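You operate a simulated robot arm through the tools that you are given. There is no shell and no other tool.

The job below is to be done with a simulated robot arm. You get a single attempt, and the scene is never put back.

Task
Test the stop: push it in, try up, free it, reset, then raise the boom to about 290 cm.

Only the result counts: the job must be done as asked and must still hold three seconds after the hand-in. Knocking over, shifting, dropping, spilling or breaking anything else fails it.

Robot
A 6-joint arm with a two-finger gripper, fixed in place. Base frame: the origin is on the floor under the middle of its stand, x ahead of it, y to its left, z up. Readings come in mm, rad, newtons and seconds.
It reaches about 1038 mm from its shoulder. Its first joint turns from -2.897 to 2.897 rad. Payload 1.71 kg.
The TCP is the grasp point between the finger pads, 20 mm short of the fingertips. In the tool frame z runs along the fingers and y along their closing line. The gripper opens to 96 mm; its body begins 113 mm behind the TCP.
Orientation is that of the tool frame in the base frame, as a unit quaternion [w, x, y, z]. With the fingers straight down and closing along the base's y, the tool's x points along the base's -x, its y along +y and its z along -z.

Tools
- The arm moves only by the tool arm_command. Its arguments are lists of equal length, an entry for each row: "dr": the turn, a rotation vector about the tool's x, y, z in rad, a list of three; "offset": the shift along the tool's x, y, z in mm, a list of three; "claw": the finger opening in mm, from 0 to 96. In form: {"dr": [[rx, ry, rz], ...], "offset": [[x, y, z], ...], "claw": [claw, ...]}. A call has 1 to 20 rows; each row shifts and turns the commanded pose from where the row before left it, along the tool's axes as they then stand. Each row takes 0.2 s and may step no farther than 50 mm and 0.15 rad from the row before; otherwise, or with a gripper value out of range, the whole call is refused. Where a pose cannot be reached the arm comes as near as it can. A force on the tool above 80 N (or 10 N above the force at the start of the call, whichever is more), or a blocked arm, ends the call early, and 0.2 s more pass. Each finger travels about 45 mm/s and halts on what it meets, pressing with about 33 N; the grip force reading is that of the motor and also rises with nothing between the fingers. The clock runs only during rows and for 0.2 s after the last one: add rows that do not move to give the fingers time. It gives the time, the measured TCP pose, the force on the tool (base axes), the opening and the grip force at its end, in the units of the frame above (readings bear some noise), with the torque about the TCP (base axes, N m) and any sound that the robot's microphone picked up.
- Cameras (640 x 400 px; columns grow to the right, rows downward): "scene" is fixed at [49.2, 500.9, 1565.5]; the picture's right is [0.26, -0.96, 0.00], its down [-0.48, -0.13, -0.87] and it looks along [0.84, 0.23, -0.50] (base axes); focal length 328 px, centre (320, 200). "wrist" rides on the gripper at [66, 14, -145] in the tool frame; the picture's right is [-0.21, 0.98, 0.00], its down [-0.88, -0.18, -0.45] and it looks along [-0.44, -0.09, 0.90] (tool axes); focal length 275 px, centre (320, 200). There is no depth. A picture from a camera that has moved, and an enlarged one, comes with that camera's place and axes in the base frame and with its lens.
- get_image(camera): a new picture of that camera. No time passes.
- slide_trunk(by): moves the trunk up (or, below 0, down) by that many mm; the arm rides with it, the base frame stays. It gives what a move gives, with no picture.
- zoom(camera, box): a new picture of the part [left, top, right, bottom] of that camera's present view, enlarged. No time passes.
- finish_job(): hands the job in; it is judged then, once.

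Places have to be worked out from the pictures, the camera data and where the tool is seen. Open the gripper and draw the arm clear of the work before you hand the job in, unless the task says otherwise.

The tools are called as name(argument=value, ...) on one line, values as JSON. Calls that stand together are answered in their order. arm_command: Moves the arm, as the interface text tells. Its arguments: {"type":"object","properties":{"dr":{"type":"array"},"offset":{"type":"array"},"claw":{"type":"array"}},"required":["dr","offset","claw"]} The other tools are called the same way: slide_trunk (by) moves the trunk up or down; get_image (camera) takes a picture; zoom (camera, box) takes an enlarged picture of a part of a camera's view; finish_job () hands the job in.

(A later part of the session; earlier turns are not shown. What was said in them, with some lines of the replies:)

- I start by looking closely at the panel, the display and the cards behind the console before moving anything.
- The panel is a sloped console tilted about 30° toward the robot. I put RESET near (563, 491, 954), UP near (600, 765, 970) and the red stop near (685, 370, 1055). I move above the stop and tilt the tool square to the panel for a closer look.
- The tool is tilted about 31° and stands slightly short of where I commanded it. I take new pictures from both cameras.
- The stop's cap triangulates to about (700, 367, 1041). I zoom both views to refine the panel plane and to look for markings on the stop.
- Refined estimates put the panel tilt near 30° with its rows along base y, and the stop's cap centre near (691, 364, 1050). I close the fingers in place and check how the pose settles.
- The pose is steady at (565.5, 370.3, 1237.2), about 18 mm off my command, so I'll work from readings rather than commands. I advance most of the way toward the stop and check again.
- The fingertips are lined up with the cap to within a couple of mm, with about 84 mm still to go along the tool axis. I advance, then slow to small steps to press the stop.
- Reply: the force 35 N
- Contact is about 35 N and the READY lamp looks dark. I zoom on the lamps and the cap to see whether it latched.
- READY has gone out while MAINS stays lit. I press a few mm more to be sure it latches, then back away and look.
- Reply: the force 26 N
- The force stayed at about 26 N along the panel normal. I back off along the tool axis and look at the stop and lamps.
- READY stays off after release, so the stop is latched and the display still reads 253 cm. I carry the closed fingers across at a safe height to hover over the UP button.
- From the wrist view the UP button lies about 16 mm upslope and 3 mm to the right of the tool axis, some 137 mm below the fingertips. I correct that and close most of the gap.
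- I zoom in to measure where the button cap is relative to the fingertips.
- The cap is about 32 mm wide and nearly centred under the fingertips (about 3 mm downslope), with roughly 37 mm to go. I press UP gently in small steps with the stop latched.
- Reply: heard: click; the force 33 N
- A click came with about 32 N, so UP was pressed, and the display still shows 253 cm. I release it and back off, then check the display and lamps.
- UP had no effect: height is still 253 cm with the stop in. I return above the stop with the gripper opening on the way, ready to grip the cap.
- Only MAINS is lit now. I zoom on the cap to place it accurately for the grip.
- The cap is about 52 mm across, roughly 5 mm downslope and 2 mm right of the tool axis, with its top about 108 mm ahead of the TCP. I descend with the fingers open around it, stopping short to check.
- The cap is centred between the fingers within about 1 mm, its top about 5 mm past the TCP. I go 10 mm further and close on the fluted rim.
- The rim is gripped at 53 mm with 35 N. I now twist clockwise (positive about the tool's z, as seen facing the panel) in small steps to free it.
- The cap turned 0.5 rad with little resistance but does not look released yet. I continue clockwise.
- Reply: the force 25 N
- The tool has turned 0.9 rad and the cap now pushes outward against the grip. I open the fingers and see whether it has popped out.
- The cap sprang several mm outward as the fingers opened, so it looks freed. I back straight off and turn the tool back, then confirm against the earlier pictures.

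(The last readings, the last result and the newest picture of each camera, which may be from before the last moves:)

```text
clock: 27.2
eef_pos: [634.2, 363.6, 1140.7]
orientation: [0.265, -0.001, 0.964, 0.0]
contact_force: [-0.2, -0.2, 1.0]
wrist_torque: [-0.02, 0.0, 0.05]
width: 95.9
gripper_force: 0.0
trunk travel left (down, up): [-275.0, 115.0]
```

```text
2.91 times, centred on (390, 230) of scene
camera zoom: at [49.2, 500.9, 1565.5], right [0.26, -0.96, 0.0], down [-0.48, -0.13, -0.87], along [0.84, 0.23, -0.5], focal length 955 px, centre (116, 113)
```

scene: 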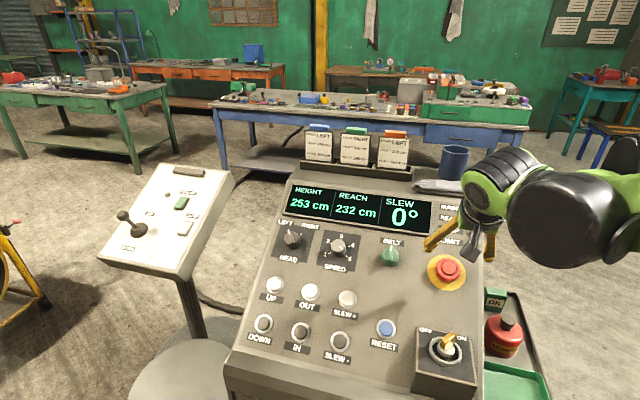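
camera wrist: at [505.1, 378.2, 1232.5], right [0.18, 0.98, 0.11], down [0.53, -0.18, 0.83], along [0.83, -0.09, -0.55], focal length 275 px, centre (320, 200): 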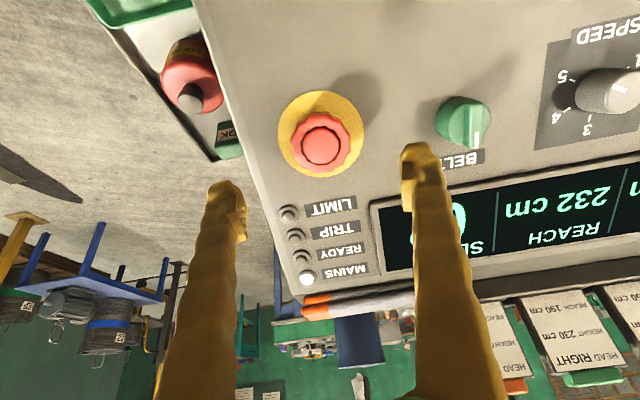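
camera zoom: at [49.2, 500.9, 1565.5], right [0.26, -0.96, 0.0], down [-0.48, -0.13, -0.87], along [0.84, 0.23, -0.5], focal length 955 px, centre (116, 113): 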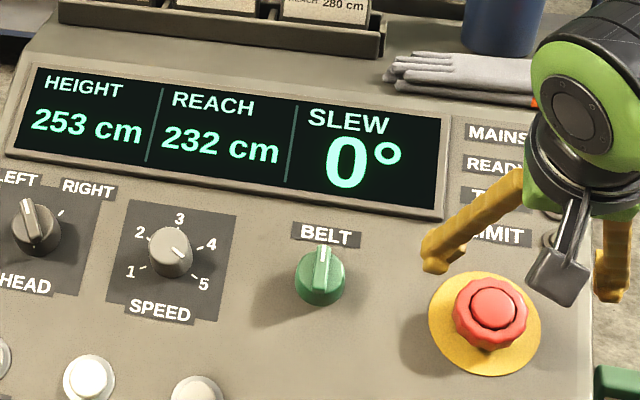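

The cap is back at its original height, so the stop is free; READY is still dark until reset. I close the fingers and move to hover over RESET.

arm_command(dr=[[0, 0, 0], [0, 0, 0], [0, 0, 0], [0, 0, 0], [0, 0, 0], [0, 0, 0], [0, 0, 0], [0, 0, 0]], offset=[[25, 20, 0], [26, 21, 0], [26, 21, 0], [26, 21, 0], [26, 21, 0], [26, 20, 0], [0, 0, 10], [0, 0, 10]], claw=[0, 0, 0, 0, 0, 0, 0, 0])

get_image(camera="wrist")

get_image(camera="scene")

```text
clock: 29.0
eef_pos: [512.1, 488.2, 1044.2]
orientation: [0.266, 0.0, 0.964, 0.001]
contact_force: [-0.5, -0.1, -0.2]
wrist_torque: [-0.01, 0.03, -0.01]
width: 0.2
gripper_force: 29.5
trunk travel left (down, up): [-275.0, 115.0]
```

```text
taken
camera wrist: at [381.9, 502.7, 1136.6], right [0.18, 0.98, 0.11], down [0.52, -0.19, 0.83], along [0.83, -0.09, -0.55], focal length 275 px, centre (320, 200)
```

wrist: 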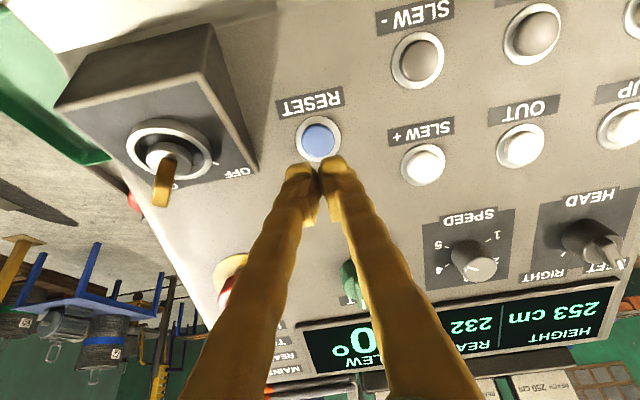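

```text
taken
```

scene: 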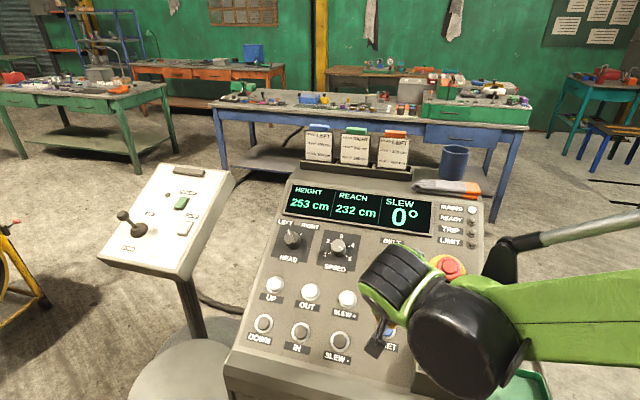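

RESET is nearly on the tool axis, about 5 mm downslope and roughly 80 mm from the fingertips. I close most of the gap with that correction.

arm_command(dr=[[0, 0, 0], [0, 0, 0], [0, 0, 0]], offset=[[2, 0, 25], [2, 0, 25], [0, 0, 0]], claw=[0, 0, 0])

zoom(camera="wrist", box=[260, 90, 380, 210])

```text
clock: 29.8
eef_pos: [533.0, 489.5, 1000.2]
orientation: [0.265, 0.0, 0.964, 0.001]
contact_force: [0.3, -0.3, -0.4]
wrist_torque: [-0.05, 0.03, 0.0]
width: 0.1
gripper_force: 29.3
trunk travel left (down, up): [-275.0, 115.0]
```

```text
3.33 times, centred on (320, 150) of wrist
camera zoom: at [404.6, 503.6, 1091.3], right [0.18, 0.98, 0.11], down [0.53, -0.19, 0.83], along [0.83, -0.09, -0.55], focal length 918 px, centre (320, 367)
```

zoom: 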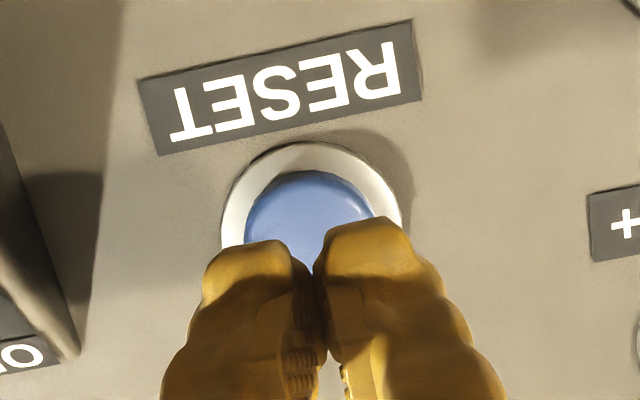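

The view matches the UP approach, slightly farther out. I press RESET in small steps with a 2 mm correction.

arm_command(dr=[[0, 0, 0], [0, 0, 0], [0, 0, 0], [0, 0, 0], [0, 0, 0], [0, 0, 0]], offset=[[1, -1, 15], [1, -1, 13], [0, 0, 5], [0, 0, 4], [0, 0, 3], [0, 0, 0]], claw=[0, 0, 0, 0, 0, 0])

zoom(camera="scene", box=[280, 170, 500, 290])

```text
clock: 31.2
eef_pos: [551.6, 487.8, 963.7]
orientation: [0.266, 0.0, 0.964, 0.0]
contact_force: [-2.3, -0.2, 2.0]
wrist_torque: [0.0, -0.04, 0.04]
width: 6.1
gripper_force: 29.3
trunk travel left (down, up): [-275.0, 115.0]
```

```text
2.91 times, centred on (390, 230) of scene
camera zoom: at [49.2, 500.9, 1565.5], right [0.26, -0.96, 0.0], down [-0.48, -0.13, -0.87], along [0.84, 0.23, -0.5], focal length 955 px, centre (116, 113)
```

zoom: 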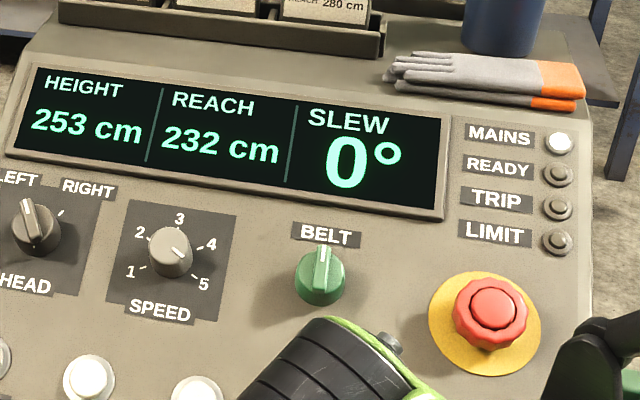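

The fingertips have just touched RESET (about 3 N) and READY is still off. I press a little further and watch for the click.

arm_command(dr=[[0, 0, 0], [0, 0, 0], [0, 0, 0], [0, 0, 0]], offset=[[0, 0, 3], [0, 0, 2], [0, 0, 2], [0, 0, 0]], claw=[0, 0, 0, 0])

zoom(camera="scene", box=[280, 170, 500, 290])

```text
clock: 32.2
eef_pos: [553.6, 486.4, 959.9]
orientation: [0.267, 0.0, 0.964, 0.001]
contact_force: [-6.7, 3.4, 36.3]
wrist_torque: [-0.01, -0.27, 0.24]
width: 6.0
gripper_force: 29.6
trunk travel left (down, up): [-275.0, 115.0]
heard: click
```

```text
2.91 times, centred on (390, 230) of scene
camera zoom: at [49.2, 500.9, 1565.5], right [0.26, -0.96, 0.0], down [-0.48, -0.13, -0.87], along [0.84, 0.23, -0.5], focal length 955 px, centre (116, 113)
```

zoom: 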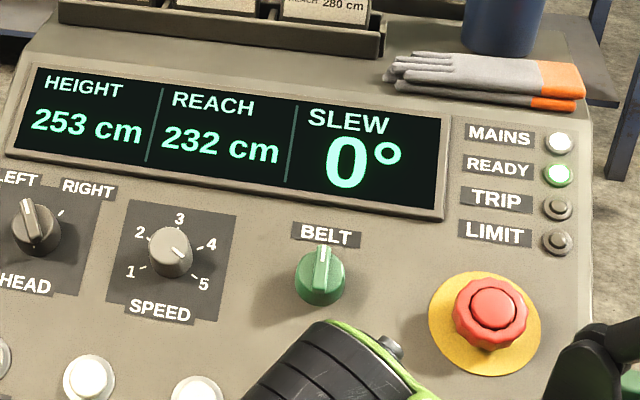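

READY is lit green again with the click, so the reset took. I release RESET, back off and move over to UP.

arm_command(dr=[[0, 0, 0], [0, 0, 0], [0, 0, 0], [0, 0, 0], [0, 0, 0], [0, 0, 0], [0, 0, 0], [0, 0, 0], [0, 0, 0], [0, 0, 0], [0, 0, 0], [0, 0, 0]], offset=[[0, 0, -15], [0, 0, -30], [0, 0, -40], [-6.9, 40.3, 0], [-6.9, 40.3, 0], [-6.9, 40.3, 0], [-6.9, 40.3, 0], [-6.9, 40.3, 0], [-6.9, 40.3, 0], [-6.9, 40.3, 0], [0, 0, 0], [0, 0, 0]], claw=[0, 0, 0, 0, 0, 0, 0, 0, 0, 0, 0, 0])

get_image(camera="wrist")

get_image(camera="scene")

```text
clock: 34.8
eef_pos: [557.1, 768.6, 1054.0]
orientation: [0.266, 0.0, 0.964, 0.001]
contact_force: [-0.2, -0.9, -0.6]
wrist_torque: [0.01, -0.02, 0.05]
width: 0.1
gripper_force: 29.1
trunk travel left (down, up): [-275.0, 115.0]
```

```text
taken
camera wrist: at [427.4, 784.1, 1146.2], right [0.18, 0.98, 0.11], down [0.52, -0.19, 0.83], along [0.83, -0.09, -0.55], focal length 275 px, centre (320, 200)
```

wrist: 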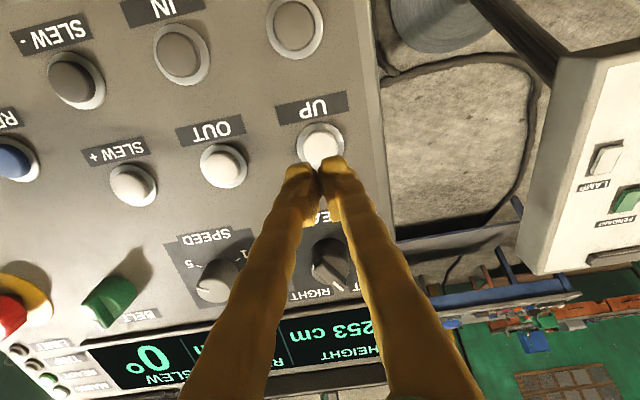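

```text
taken
```

scene: 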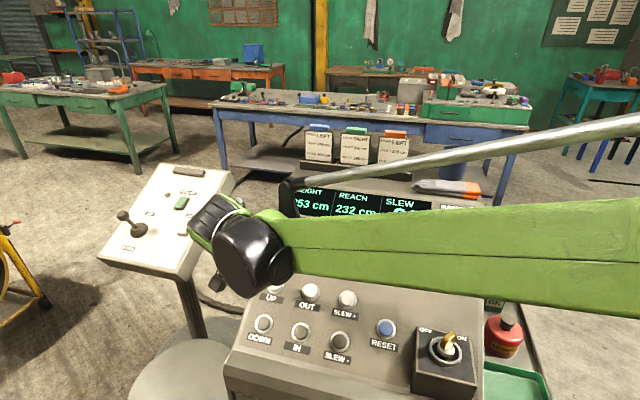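

I'm back over UP, about 79 mm short of the earlier pressed position. I descend to just above the cap without touching it.

arm_command(dr=[[0, 0, 0], [0, 0, 0], [0, 0, 0], [0, 0, 0]], offset=[[1.5, 0, 25], [1, 0, 25], [0, 0, 17], [0, 0, 0]], claw=[0, 0, 0, 0])

get_image(camera="wrist")

```text
clock: 35.8
eef_pos: [585.7, 769.5, 997.7]
orientation: [0.265, 0.0, 0.964, 0.0]
contact_force: [1.2, 0.5, -0.2]
wrist_torque: [0.05, 0.01, -0.02]
width: 0.2
gripper_force: 29.7
trunk travel left (down, up): [-275.0, 115.0]
```

```text
taken
camera wrist: at [457.6, 783.9, 1089.1], right [0.18, 0.98, 0.11], down [0.53, -0.19, 0.83], along [0.83, -0.09, -0.55], focal length 275 px, centre (320, 200)
```

wrist: 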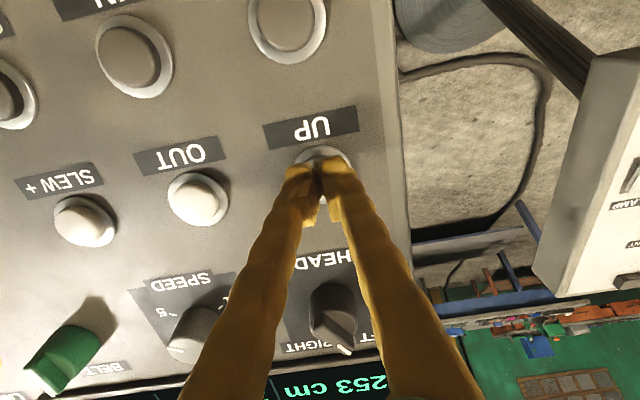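

The tips hover about 15 mm from the pressed depth and the height readout is visible below. I give UP a short trial press and release to learn the rate.

arm_command(dr=[[0, 0, 0], [0, 0, 0], [0, 0, 0], [0, 0, 0], [0, 0, 0]], offset=[[0, 0, 9], [0, 0, 4], [0, 0, 4], [0, 0, -12], [0, 0, 0]], claw=[0, 0, 0, 0, 0])

zoom(camera="wrist", box=[180, 280, 440, 400])

```text
clock: 37.0
eef_pos: [588.9, 770.3, 993.6]
orientation: [0.266, -0.001, 0.964, 0.001]
contact_force: [0.2, 1.3, 0.4]
wrist_torque: [0.03, 0.04, -0.01]
width: 0.0
gripper_force: 29.3
trunk travel left (down, up): [-275.0, 115.0]
heard: click
```

```text
2.46 times, centred on (310, 340) of wrist
camera zoom: at [459.3, 783.6, 1085.1], right [0.18, 0.98, 0.11], down [0.52, -0.19, 0.83], along [0.83, -0.09, -0.55], focal length 678 px, centre (345, -145)
```

zoom: 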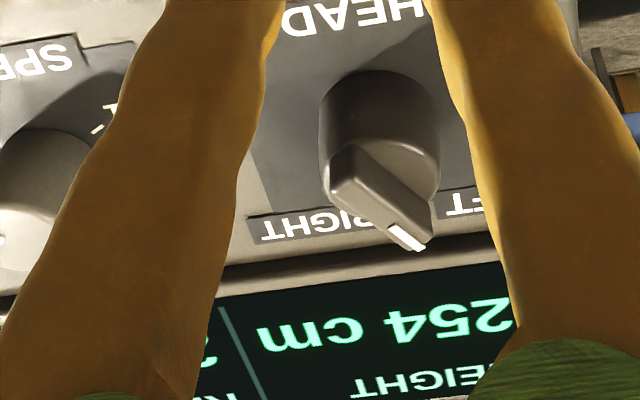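

Height went to 254 cm, so UP works only while held and moves slowly. I hold it for about a second and read the height again.

arm_command(dr=[[0, 0, 0], [0, 0, 0], [0, 0, 0], [0, 0, 0], [0, 0, 0], [0, 0, 0], [0, 0, 0], [0, 0, 0], [0, 0, 0]], offset=[[0, 0, 8], [0, 0, 4], [0, 0, 0], [0, 0, 0], [0, 0, 0], [0, 0, 0], [0, 0, 0], [0, 0, -12], [0, 0, 0]], claw=[0, 0, 0, 0, 0, 0, 0, 0, 0])

zoom(camera="wrist", box=[180, 280, 440, 400])

```text
clock: 39.0
eef_pos: [588.5, 767.9, 992.4]
orientation: [0.265, 0.001, 0.964, 0.0]
contact_force: [-0.3, -0.3, 0.6]
wrist_torque: [0.03, -0.03, 0.0]
width: 0.0
gripper_force: 29.0
trunk travel left (down, up): [-275.0, 115.0]
heard: click
```

```text
2.46 times, centred on (310, 340) of wrist
camera zoom: at [459.0, 782.9, 1084.2], right [0.18, 0.98, 0.11], down [0.52, -0.19, 0.83], along [0.83, -0.09, -0.55], focal length 678 px, centre (345, -145)
```

zoom: 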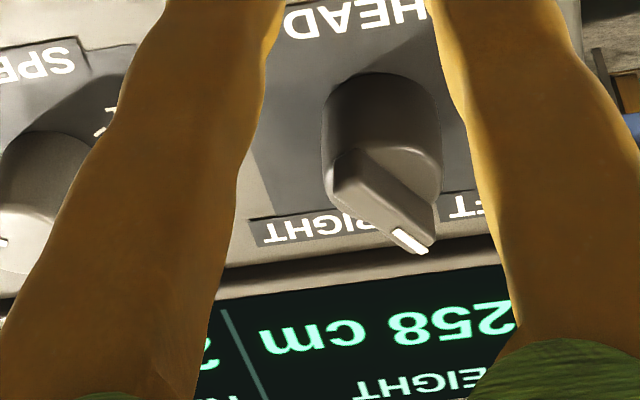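

It reads 258 cm after about 1.2 s held, roughly 3 to 3.5 cm/s. I hold for about 3.4 s next and re-read.

arm_command(dr=[[0, 0, 0], [0, 0, 0], [0, 0, 0], [0, 0, 0], [0, 0, 0], [0, 0, 0], [0, 0, 0], [0, 0, 0], [0, 0, 0], [0, 0, 0], [0, 0, 0], [0, 0, 0], [0, 0, 0], [0, 0, 0], [0, 0, 0], [0, 0, 0], [0, 0, 0], [0, 0, 0], [0, 0, 0], [0, 0, 0]], offset=[[0, 0, 8], [0, 0, 4], [0, 0, 0], [0, 0, 0], [0, 0, 0], [0, 0, 0], [0, 0, 0], [0, 0, 0], [0, 0, 0], [0, 0, 0], [0, 0, 0], [0, 0, 0], [0, 0, 0], [0, 0, 0], [0, 0, 0], [0, 0, 0], [0, 0, 0], [0, 0, 0], [0, 0, -12], [0, 0, 0]], claw=[0, 0, 0, 0, 0, 0, 0, 0, 0, 0, 0, 0, 0, 0, 0, 0, 0, 0, 0, 0])

zoom(camera="wrist", box=[180, 280, 440, 400])

```text
clock: 43.2
eef_pos: [587.9, 768.0, 992.6]
orientation: [0.266, 0.001, 0.964, 0.001]
contact_force: [-0.5, 0.0, -0.2]
wrist_torque: [0.02, 0.01, 0.02]
width: 0.0
gripper_force: 29.3
trunk travel left (down, up): [-275.0, 115.0]
heard: click
```

```text
2.46 times, centred on (310, 340) of wrist
camera zoom: at [459.2, 782.5, 1084.6], right [0.18, 0.98, 0.11], down [0.52, -0.19, 0.83], along [0.83, -0.09, -0.55], focal length 678 px, centre (345, -145)
```

zoom: 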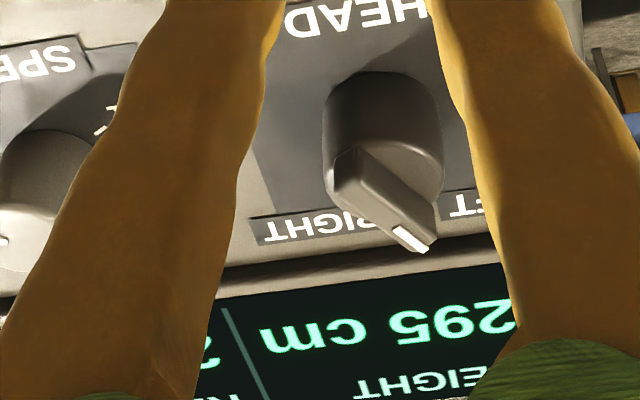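

The boom sped up the longer UP was held and now reads 295 cm, about 5 cm too high. I back off, confirm it has stopped, and will correct with DOWN.

arm_command(dr=[[0, 0, 0], [0, 0, 0], [0, 0, 0], [0, 0, 0]], offset=[[0, 0, -20], [0, 0, -20], [0, 0, -20], [0, 0, 0]], claw=[0, 0, 0, 0])

get_image(camera="wrist")

zoom(camera="wrist", box=[180, 280, 440, 400])

```text
clock: 44.2
eef_pos: [559.2, 768.2, 1044.1]
orientation: [0.265, 0.001, 0.964, 0.001]
contact_force: [-0.9, -1.2, 0.0]
wrist_torque: [0.01, 0.0, 0.01]
width: 0.2
gripper_force: 29.5
trunk travel left (down, up): [-275.0, 115.0]
```

```text
taken
camera wrist: at [428.3, 781.9, 1135.2], right [0.18, 0.98, 0.11], down [0.52, -0.19, 0.83], along [0.83, -0.09, -0.55], focal length 275 px, centre (320, 200)
```

wrist: 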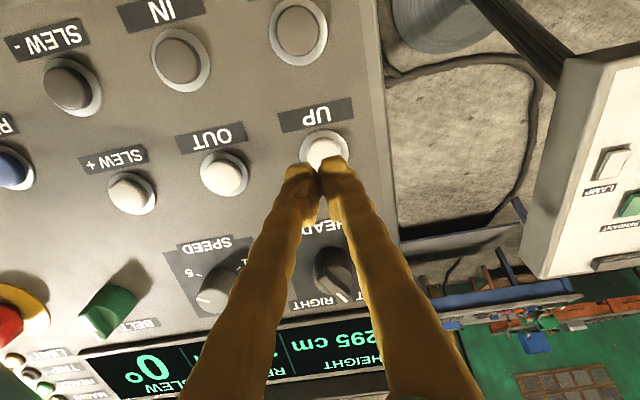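

```text
2.46 times, centred on (310, 340) of wrist
camera zoom: at [428.3, 781.9, 1135.2], right [0.18, 0.98, 0.11], down [0.52, -0.19, 0.83], along [0.83, -0.09, -0.55], focal length 678 px, centre (345, -145)
```

zoom: 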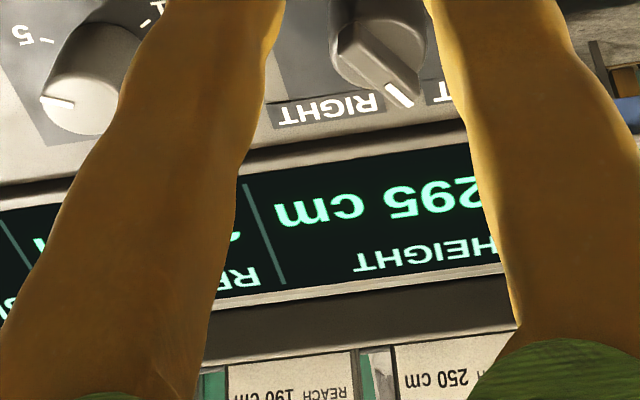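

It has stopped at 295 cm. I check the lamps, since LIMIT may be showing something.

zoom(camera="wrist", box=[0, 270, 130, 400])

get_image(camera="scene")

```text
3.08 times, centred on (65, 335) of wrist
camera zoom: at [428.3, 781.9, 1135.2], right [0.18, 0.98, 0.11], down [0.52, -0.19, 0.83], along [0.83, -0.09, -0.55], focal length 847 px, centre (1105, -215)
```

zoom: 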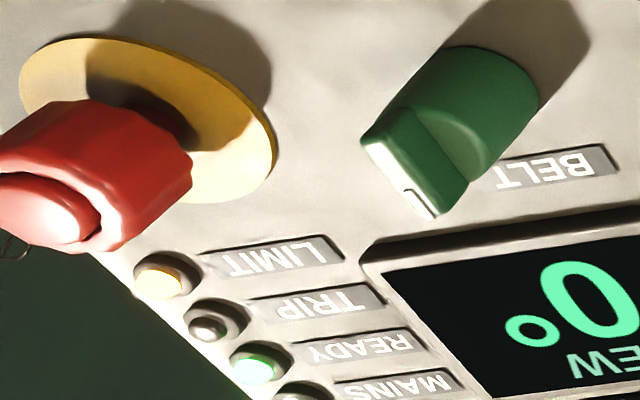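

```text
taken
```

scene: 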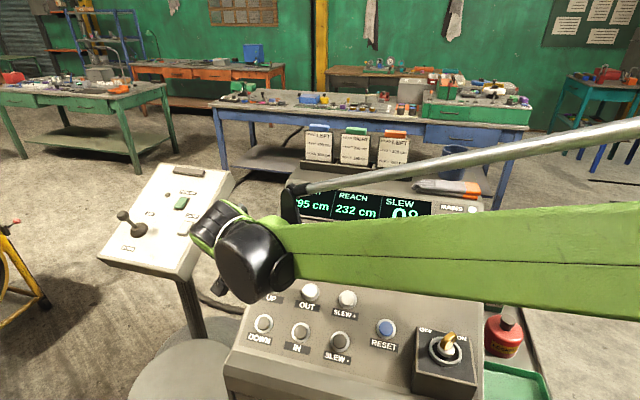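

LIMIT is lit: the boom ran into its upper limit at 295 cm. DOWN sits about 90 mm downslope of UP, so I shift over it at the same height.

arm_command(dr=[[0, 0, 0], [0, 0, 0], [0, 0, 0], [0, 0, 0]], offset=[[31, 0.5, 0], [31, 0.5, 0], [30, 1, 0], [0, 0, 0]], claw=[0, 0, 0, 0])

get_image(camera="wrist")

zoom(camera="wrist", box=[260, 90, 380, 210])

get_image(camera="scene")

```text
clock: 45.2
eef_pos: [479.9, 770.6, 995.2]
orientation: [0.265, 0.0, 0.964, 0.001]
contact_force: [-0.1, 0.8, -0.5]
wrist_torque: [0.0, -0.04, -0.05]
width: 0.0
gripper_force: 29.8
trunk travel left (down, up): [-275.0, 115.0]
```

```text
taken
camera wrist: at [351.2, 784.5, 1087.0], right [0.18, 0.98, 0.11], down [0.52, -0.19, 0.83], along [0.83, -0.09, -0.55], focal length 275 px, centre (320, 200)
```

wrist: 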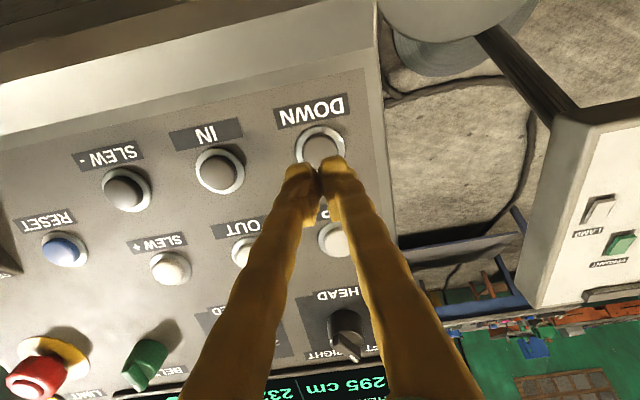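

```text
3.33 times, centred on (320, 150) of wrist
camera zoom: at [351.2, 784.5, 1087.0], right [0.18, 0.98, 0.11], down [0.52, -0.19, 0.83], along [0.83, -0.09, -0.55], focal length 918 px, centre (320, 367)
```

zoom: 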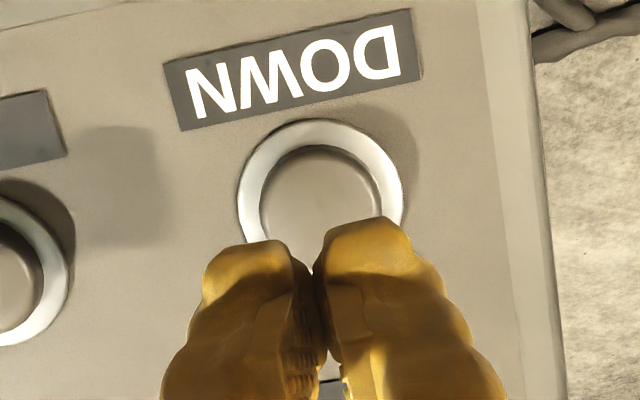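

```text
taken
```

scene: 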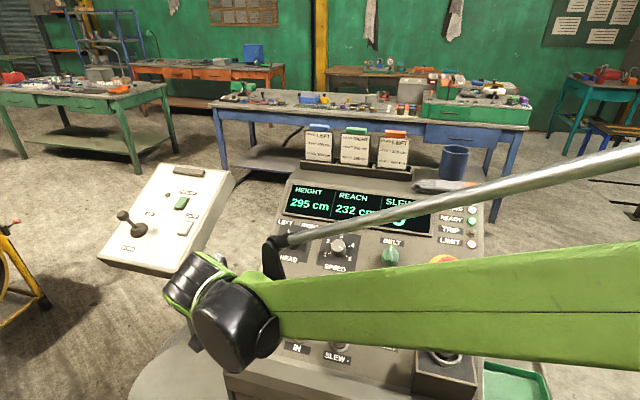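

The fingertips are centred over DOWN within about 1 mm and the scene view shows the height readout clearly. I descend to just above its cap.

arm_command(dr=[[0, 0, 0], [0, 0, 0], [0, 0, 0], [0, 0, 0]], offset=[[0, 0, 20], [0, 0, 20], [0, 0.5, 12], [0, 0, 0]], claw=[0, 0, 0, 0])

zoom(camera="wrist", box=[230, 70, 410, 250])

zoom(camera="scene", box=[270, 170, 490, 290])

```text
clock: 46.2
eef_pos: [506.2, 770.6, 950.7]
orientation: [0.266, 0.001, 0.964, -0.001]
contact_force: [0.1, -0.1, 0.3]
wrist_torque: [-0.02, 0.01, 0.01]
width: 0.0
gripper_force: 29.3
trunk travel left (down, up): [-275.0, 115.0]
```

```text
2.22 times, centred on (320, 160) of wrist
camera zoom: at [377.0, 785.2, 1043.3], right [0.18, 0.98, 0.11], down [0.53, -0.19, 0.83], along [0.83, -0.09, -0.55], focal length 612 px, centre (320, 289)
```

zoom: 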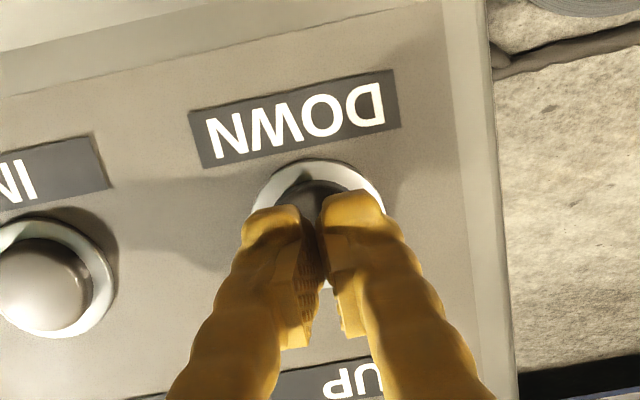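

```text
2.91 times, centred on (380, 230) of scene
camera zoom: at [49.2, 500.9, 1565.5], right [0.26, -0.96, 0.0], down [-0.48, -0.13, -0.87], along [0.84, 0.23, -0.5], focal length 955 px, centre (146, 113)
```

zoom: 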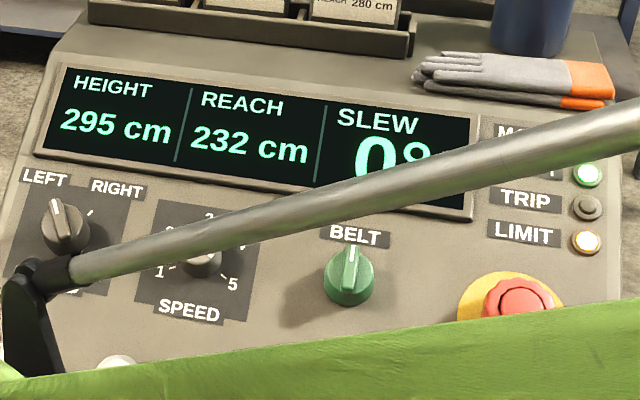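

LIMIT is lit and the height is 295 cm; the tips are about 14 mm from pressed depth on DOWN. I give DOWN a short press.

arm_command(dr=[[0, 0, 0], [0, 0, 0], [0, 0, 0], [0, 0, 0], [0, 0, 0]], offset=[[0, 0, 9], [0, 0, 4], [0, 0, 4], [0, 0, -12], [0, 0, 0]], claw=[0, 0, 0, 0, 0])

zoom(camera="scene", box=[270, 170, 490, 290])

```text
clock: 47.4
eef_pos: [508.9, 771.3, 947.6]
orientation: [0.265, 0.0, 0.964, 0.001]
contact_force: [-0.3, 0.0, -0.1]
wrist_torque: [0.02, 0.0, -0.03]
width: 0.0
gripper_force: 29.7
trunk travel left (down, up): [-275.0, 115.0]
heard: click
```

```text
2.91 times, centred on (380, 230) of scene
camera zoom: at [49.2, 500.9, 1565.5], right [0.26, -0.96, 0.0], down [-0.48, -0.13, -0.87], along [0.84, 0.23, -0.5], focal length 955 px, centre (146, 113)
```

zoom: 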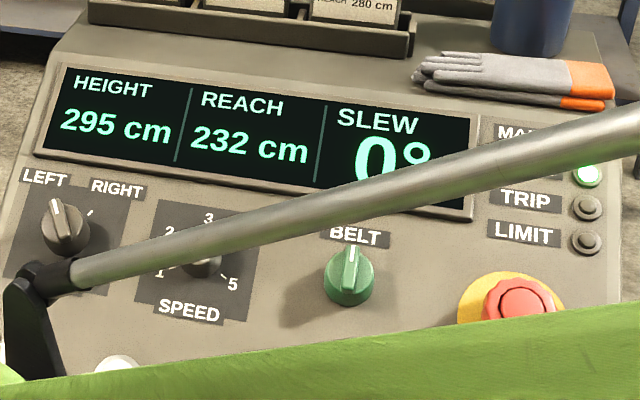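

A click came and LIMIT went out; the readout still rounds to 295. I hold DOWN for about a second, as that gave 4 cm before.

arm_command(dr=[[0, 0, 0], [0, 0, 0], [0, 0, 0], [0, 0, 0], [0, 0, 0], [0, 0, 0], [0, 0, 0], [0, 0, 0], [0, 0, 0]], offset=[[0, 0, 8], [0, 0, 4], [0, 0, 0], [0, 0, 0], [0, 0, 0], [0, 0, 0], [0, 0, 0], [0, 0, -12], [0, 0, 0]], claw=[0, 0, 0, 0, 0, 0, 0, 0, 0])

zoom(camera="scene", box=[270, 170, 490, 290])

```text
clock: 49.4
eef_pos: [508.3, 771.0, 947.4]
orientation: [0.266, 0.0, 0.964, 0.001]
contact_force: [-0.6, -0.4, 1.3]
wrist_torque: [0.01, -0.01, 0.05]
width: 0.3
gripper_force: 29.4
trunk travel left (down, up): [-275.0, 115.0]
heard: click
```

```text
2.91 times, centred on (380, 230) of scene
camera zoom: at [49.2, 500.9, 1565.5], right [0.26, -0.96, 0.0], down [-0.48, -0.13, -0.87], along [0.84, 0.23, -0.5], focal length 955 px, centre (146, 113)
```

zoom: 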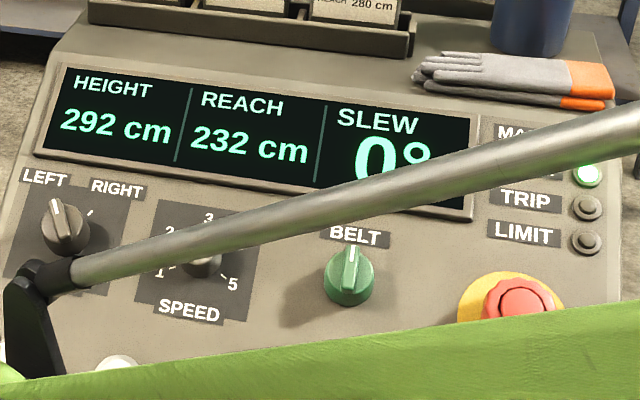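

It reads 292 cm now. I give one slightly shorter press for the last 2 cm.

arm_command(dr=[[0, 0, 0], [0, 0, 0], [0, 0, 0], [0, 0, 0], [0, 0, 0], [0, 0, 0], [0, 0, 0]], offset=[[0, 0, 8], [0, 0, 4], [0, 0, 0], [0, 0, 0], [0, 0, 0], [0, 0, -12], [0, 0, 0]], claw=[0, 0, 0, 0, 0, 0, 0])

zoom(camera="scene", box=[270, 170, 490, 290])

```text
clock: 51.0
eef_pos: [508.1, 771.2, 947.1]
orientation: [0.266, 0.0, 0.964, 0.001]
contact_force: [-0.7, 0.2, 0.9]
wrist_torque: [-0.01, 0.01, 0.01]
width: 0.1
gripper_force: 29.0
trunk travel left (down, up): [-275.0, 115.0]
heard: click
```

```text
2.91 times, centred on (380, 230) of scene
camera zoom: at [49.2, 500.9, 1565.5], right [0.26, -0.96, 0.0], down [-0.48, -0.13, -0.87], along [0.84, 0.23, -0.5], focal length 955 px, centre (146, 113)
```

zoom: 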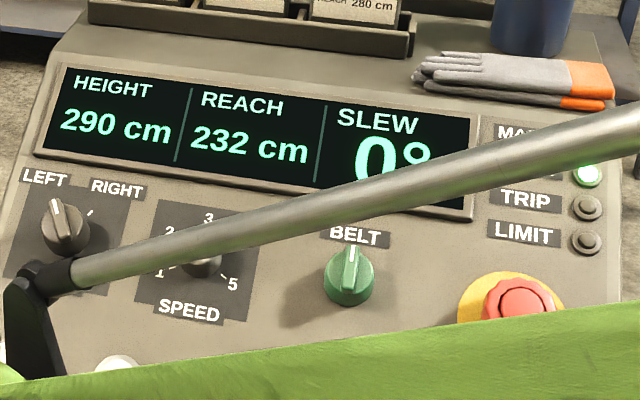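

The height reads 290 cm with READY lit and LIMIT and TRIP off. I draw the arm back clear of the panel and open the gripper there.

arm_command(dr=[[0, 0, 0], [0, 0, 0], [0, 0, 0], [0, 0, 0], [0, 0, 0], [0, 0, 0], [0, 0, 0], [0, 0, 0], [0, 0, 0], [0, 0, 0], [0, 0, 0], [0, 0, 0], [0, 0, 0]], offset=[[0, 0, -15], [0, 0, -30], [0, 0, -35], [0, 0, -40], [0, 0, -40], [0, 0, -40], [-20, 0, -34], [-20, 0, -34], [-20, 0, -34], [0, 0, 0], [0, 0, 0], [0, 0, 0], [0, 0, 0]], claw=[0, 0, 0, 0, 0, 96, 96, 96, 96, 96, 96, 96, 96])

get_image(camera="scene")

zoom(camera="scene", box=[280, 170, 500, 290])

get_image(camera="wrist")

```text
clock: 53.8
eef_pos: [407.6, 772.8, 1240.1]
orientation: [0.266, 0.0, 0.964, 0.001]
contact_force: [0.0, 0.5, -0.6]
wrist_torque: [-0.01, 0.0, 0.02]
width: 95.8
gripper_force: 0.1
trunk travel left (down, up): [-275.0, 115.0]
```

```text
taken
```

scene: 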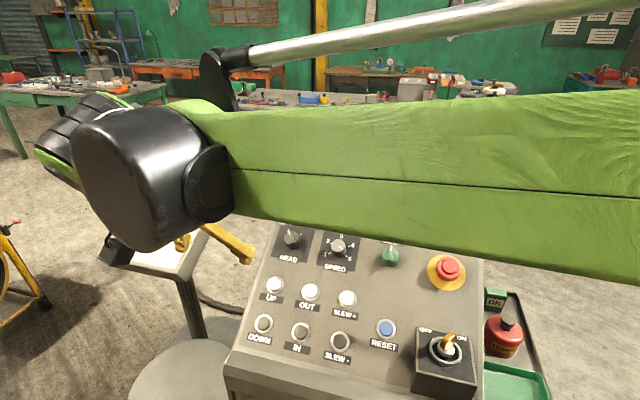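

```text
2.91 times, centred on (390, 230) of scene
camera zoom: at [49.2, 500.9, 1565.5], right [0.26, -0.96, 0.0], down [-0.48, -0.13, -0.87], along [0.84, 0.23, -0.5], focal length 955 px, centre (116, 113)
```

zoom: 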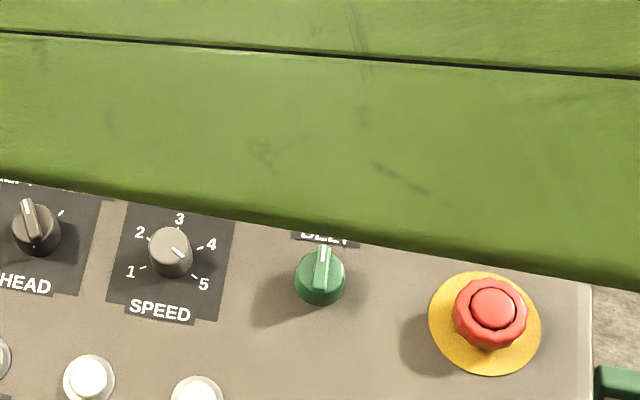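

```text
taken
camera wrist: at [277.3, 787.3, 1331.5], right [0.18, 0.98, 0.11], down [0.52, -0.19, 0.83], along [0.83, -0.09, -0.55], focal length 275 px, centre (320, 200)
```

wrist: 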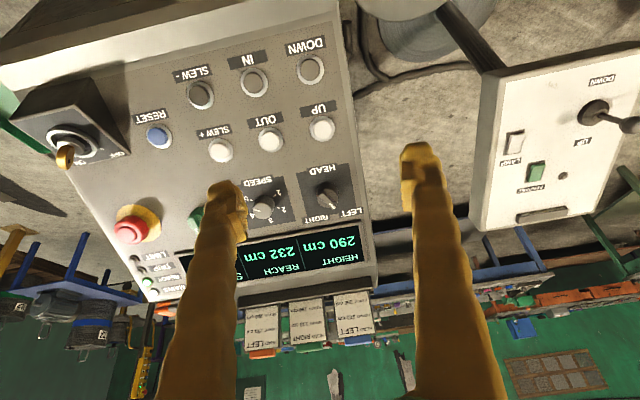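

The wrist view confirms HEIGHT 290 cm and REACH 232 cm, and the stop is out. The knobs, key and cards are undisturbed, and the open gripper is well clear of the panel, so I hand the job in.

finish_job()

```text
The job is handed in.
```

The stop test is done and the boom is up at 290 cm on the display.

1. **Stop in:** I pressed the red stop. READY went out and the stop stayed latched.
2. **Try UP:** I pressed UP until it clicked. The height stayed at 253 cm, so the stop held.
3. **Free it:** A clockwise twist released the stop, and the cap sprang back to its original height.
4. **Reset:** I pressed RESET, and READY came back on.
5. **Raise the boom:** I held UP, but the boom sped up while it was held and ran into its upper limit at 295 cm, lighting LIMIT. I brought it down with short DOWN presses to 290 cm, and LIMIT went out.

At hand-in, reach was unchanged at 232 cm. The knobs, key and other items looked undisturbed. The gripper is open and clear of the panel.
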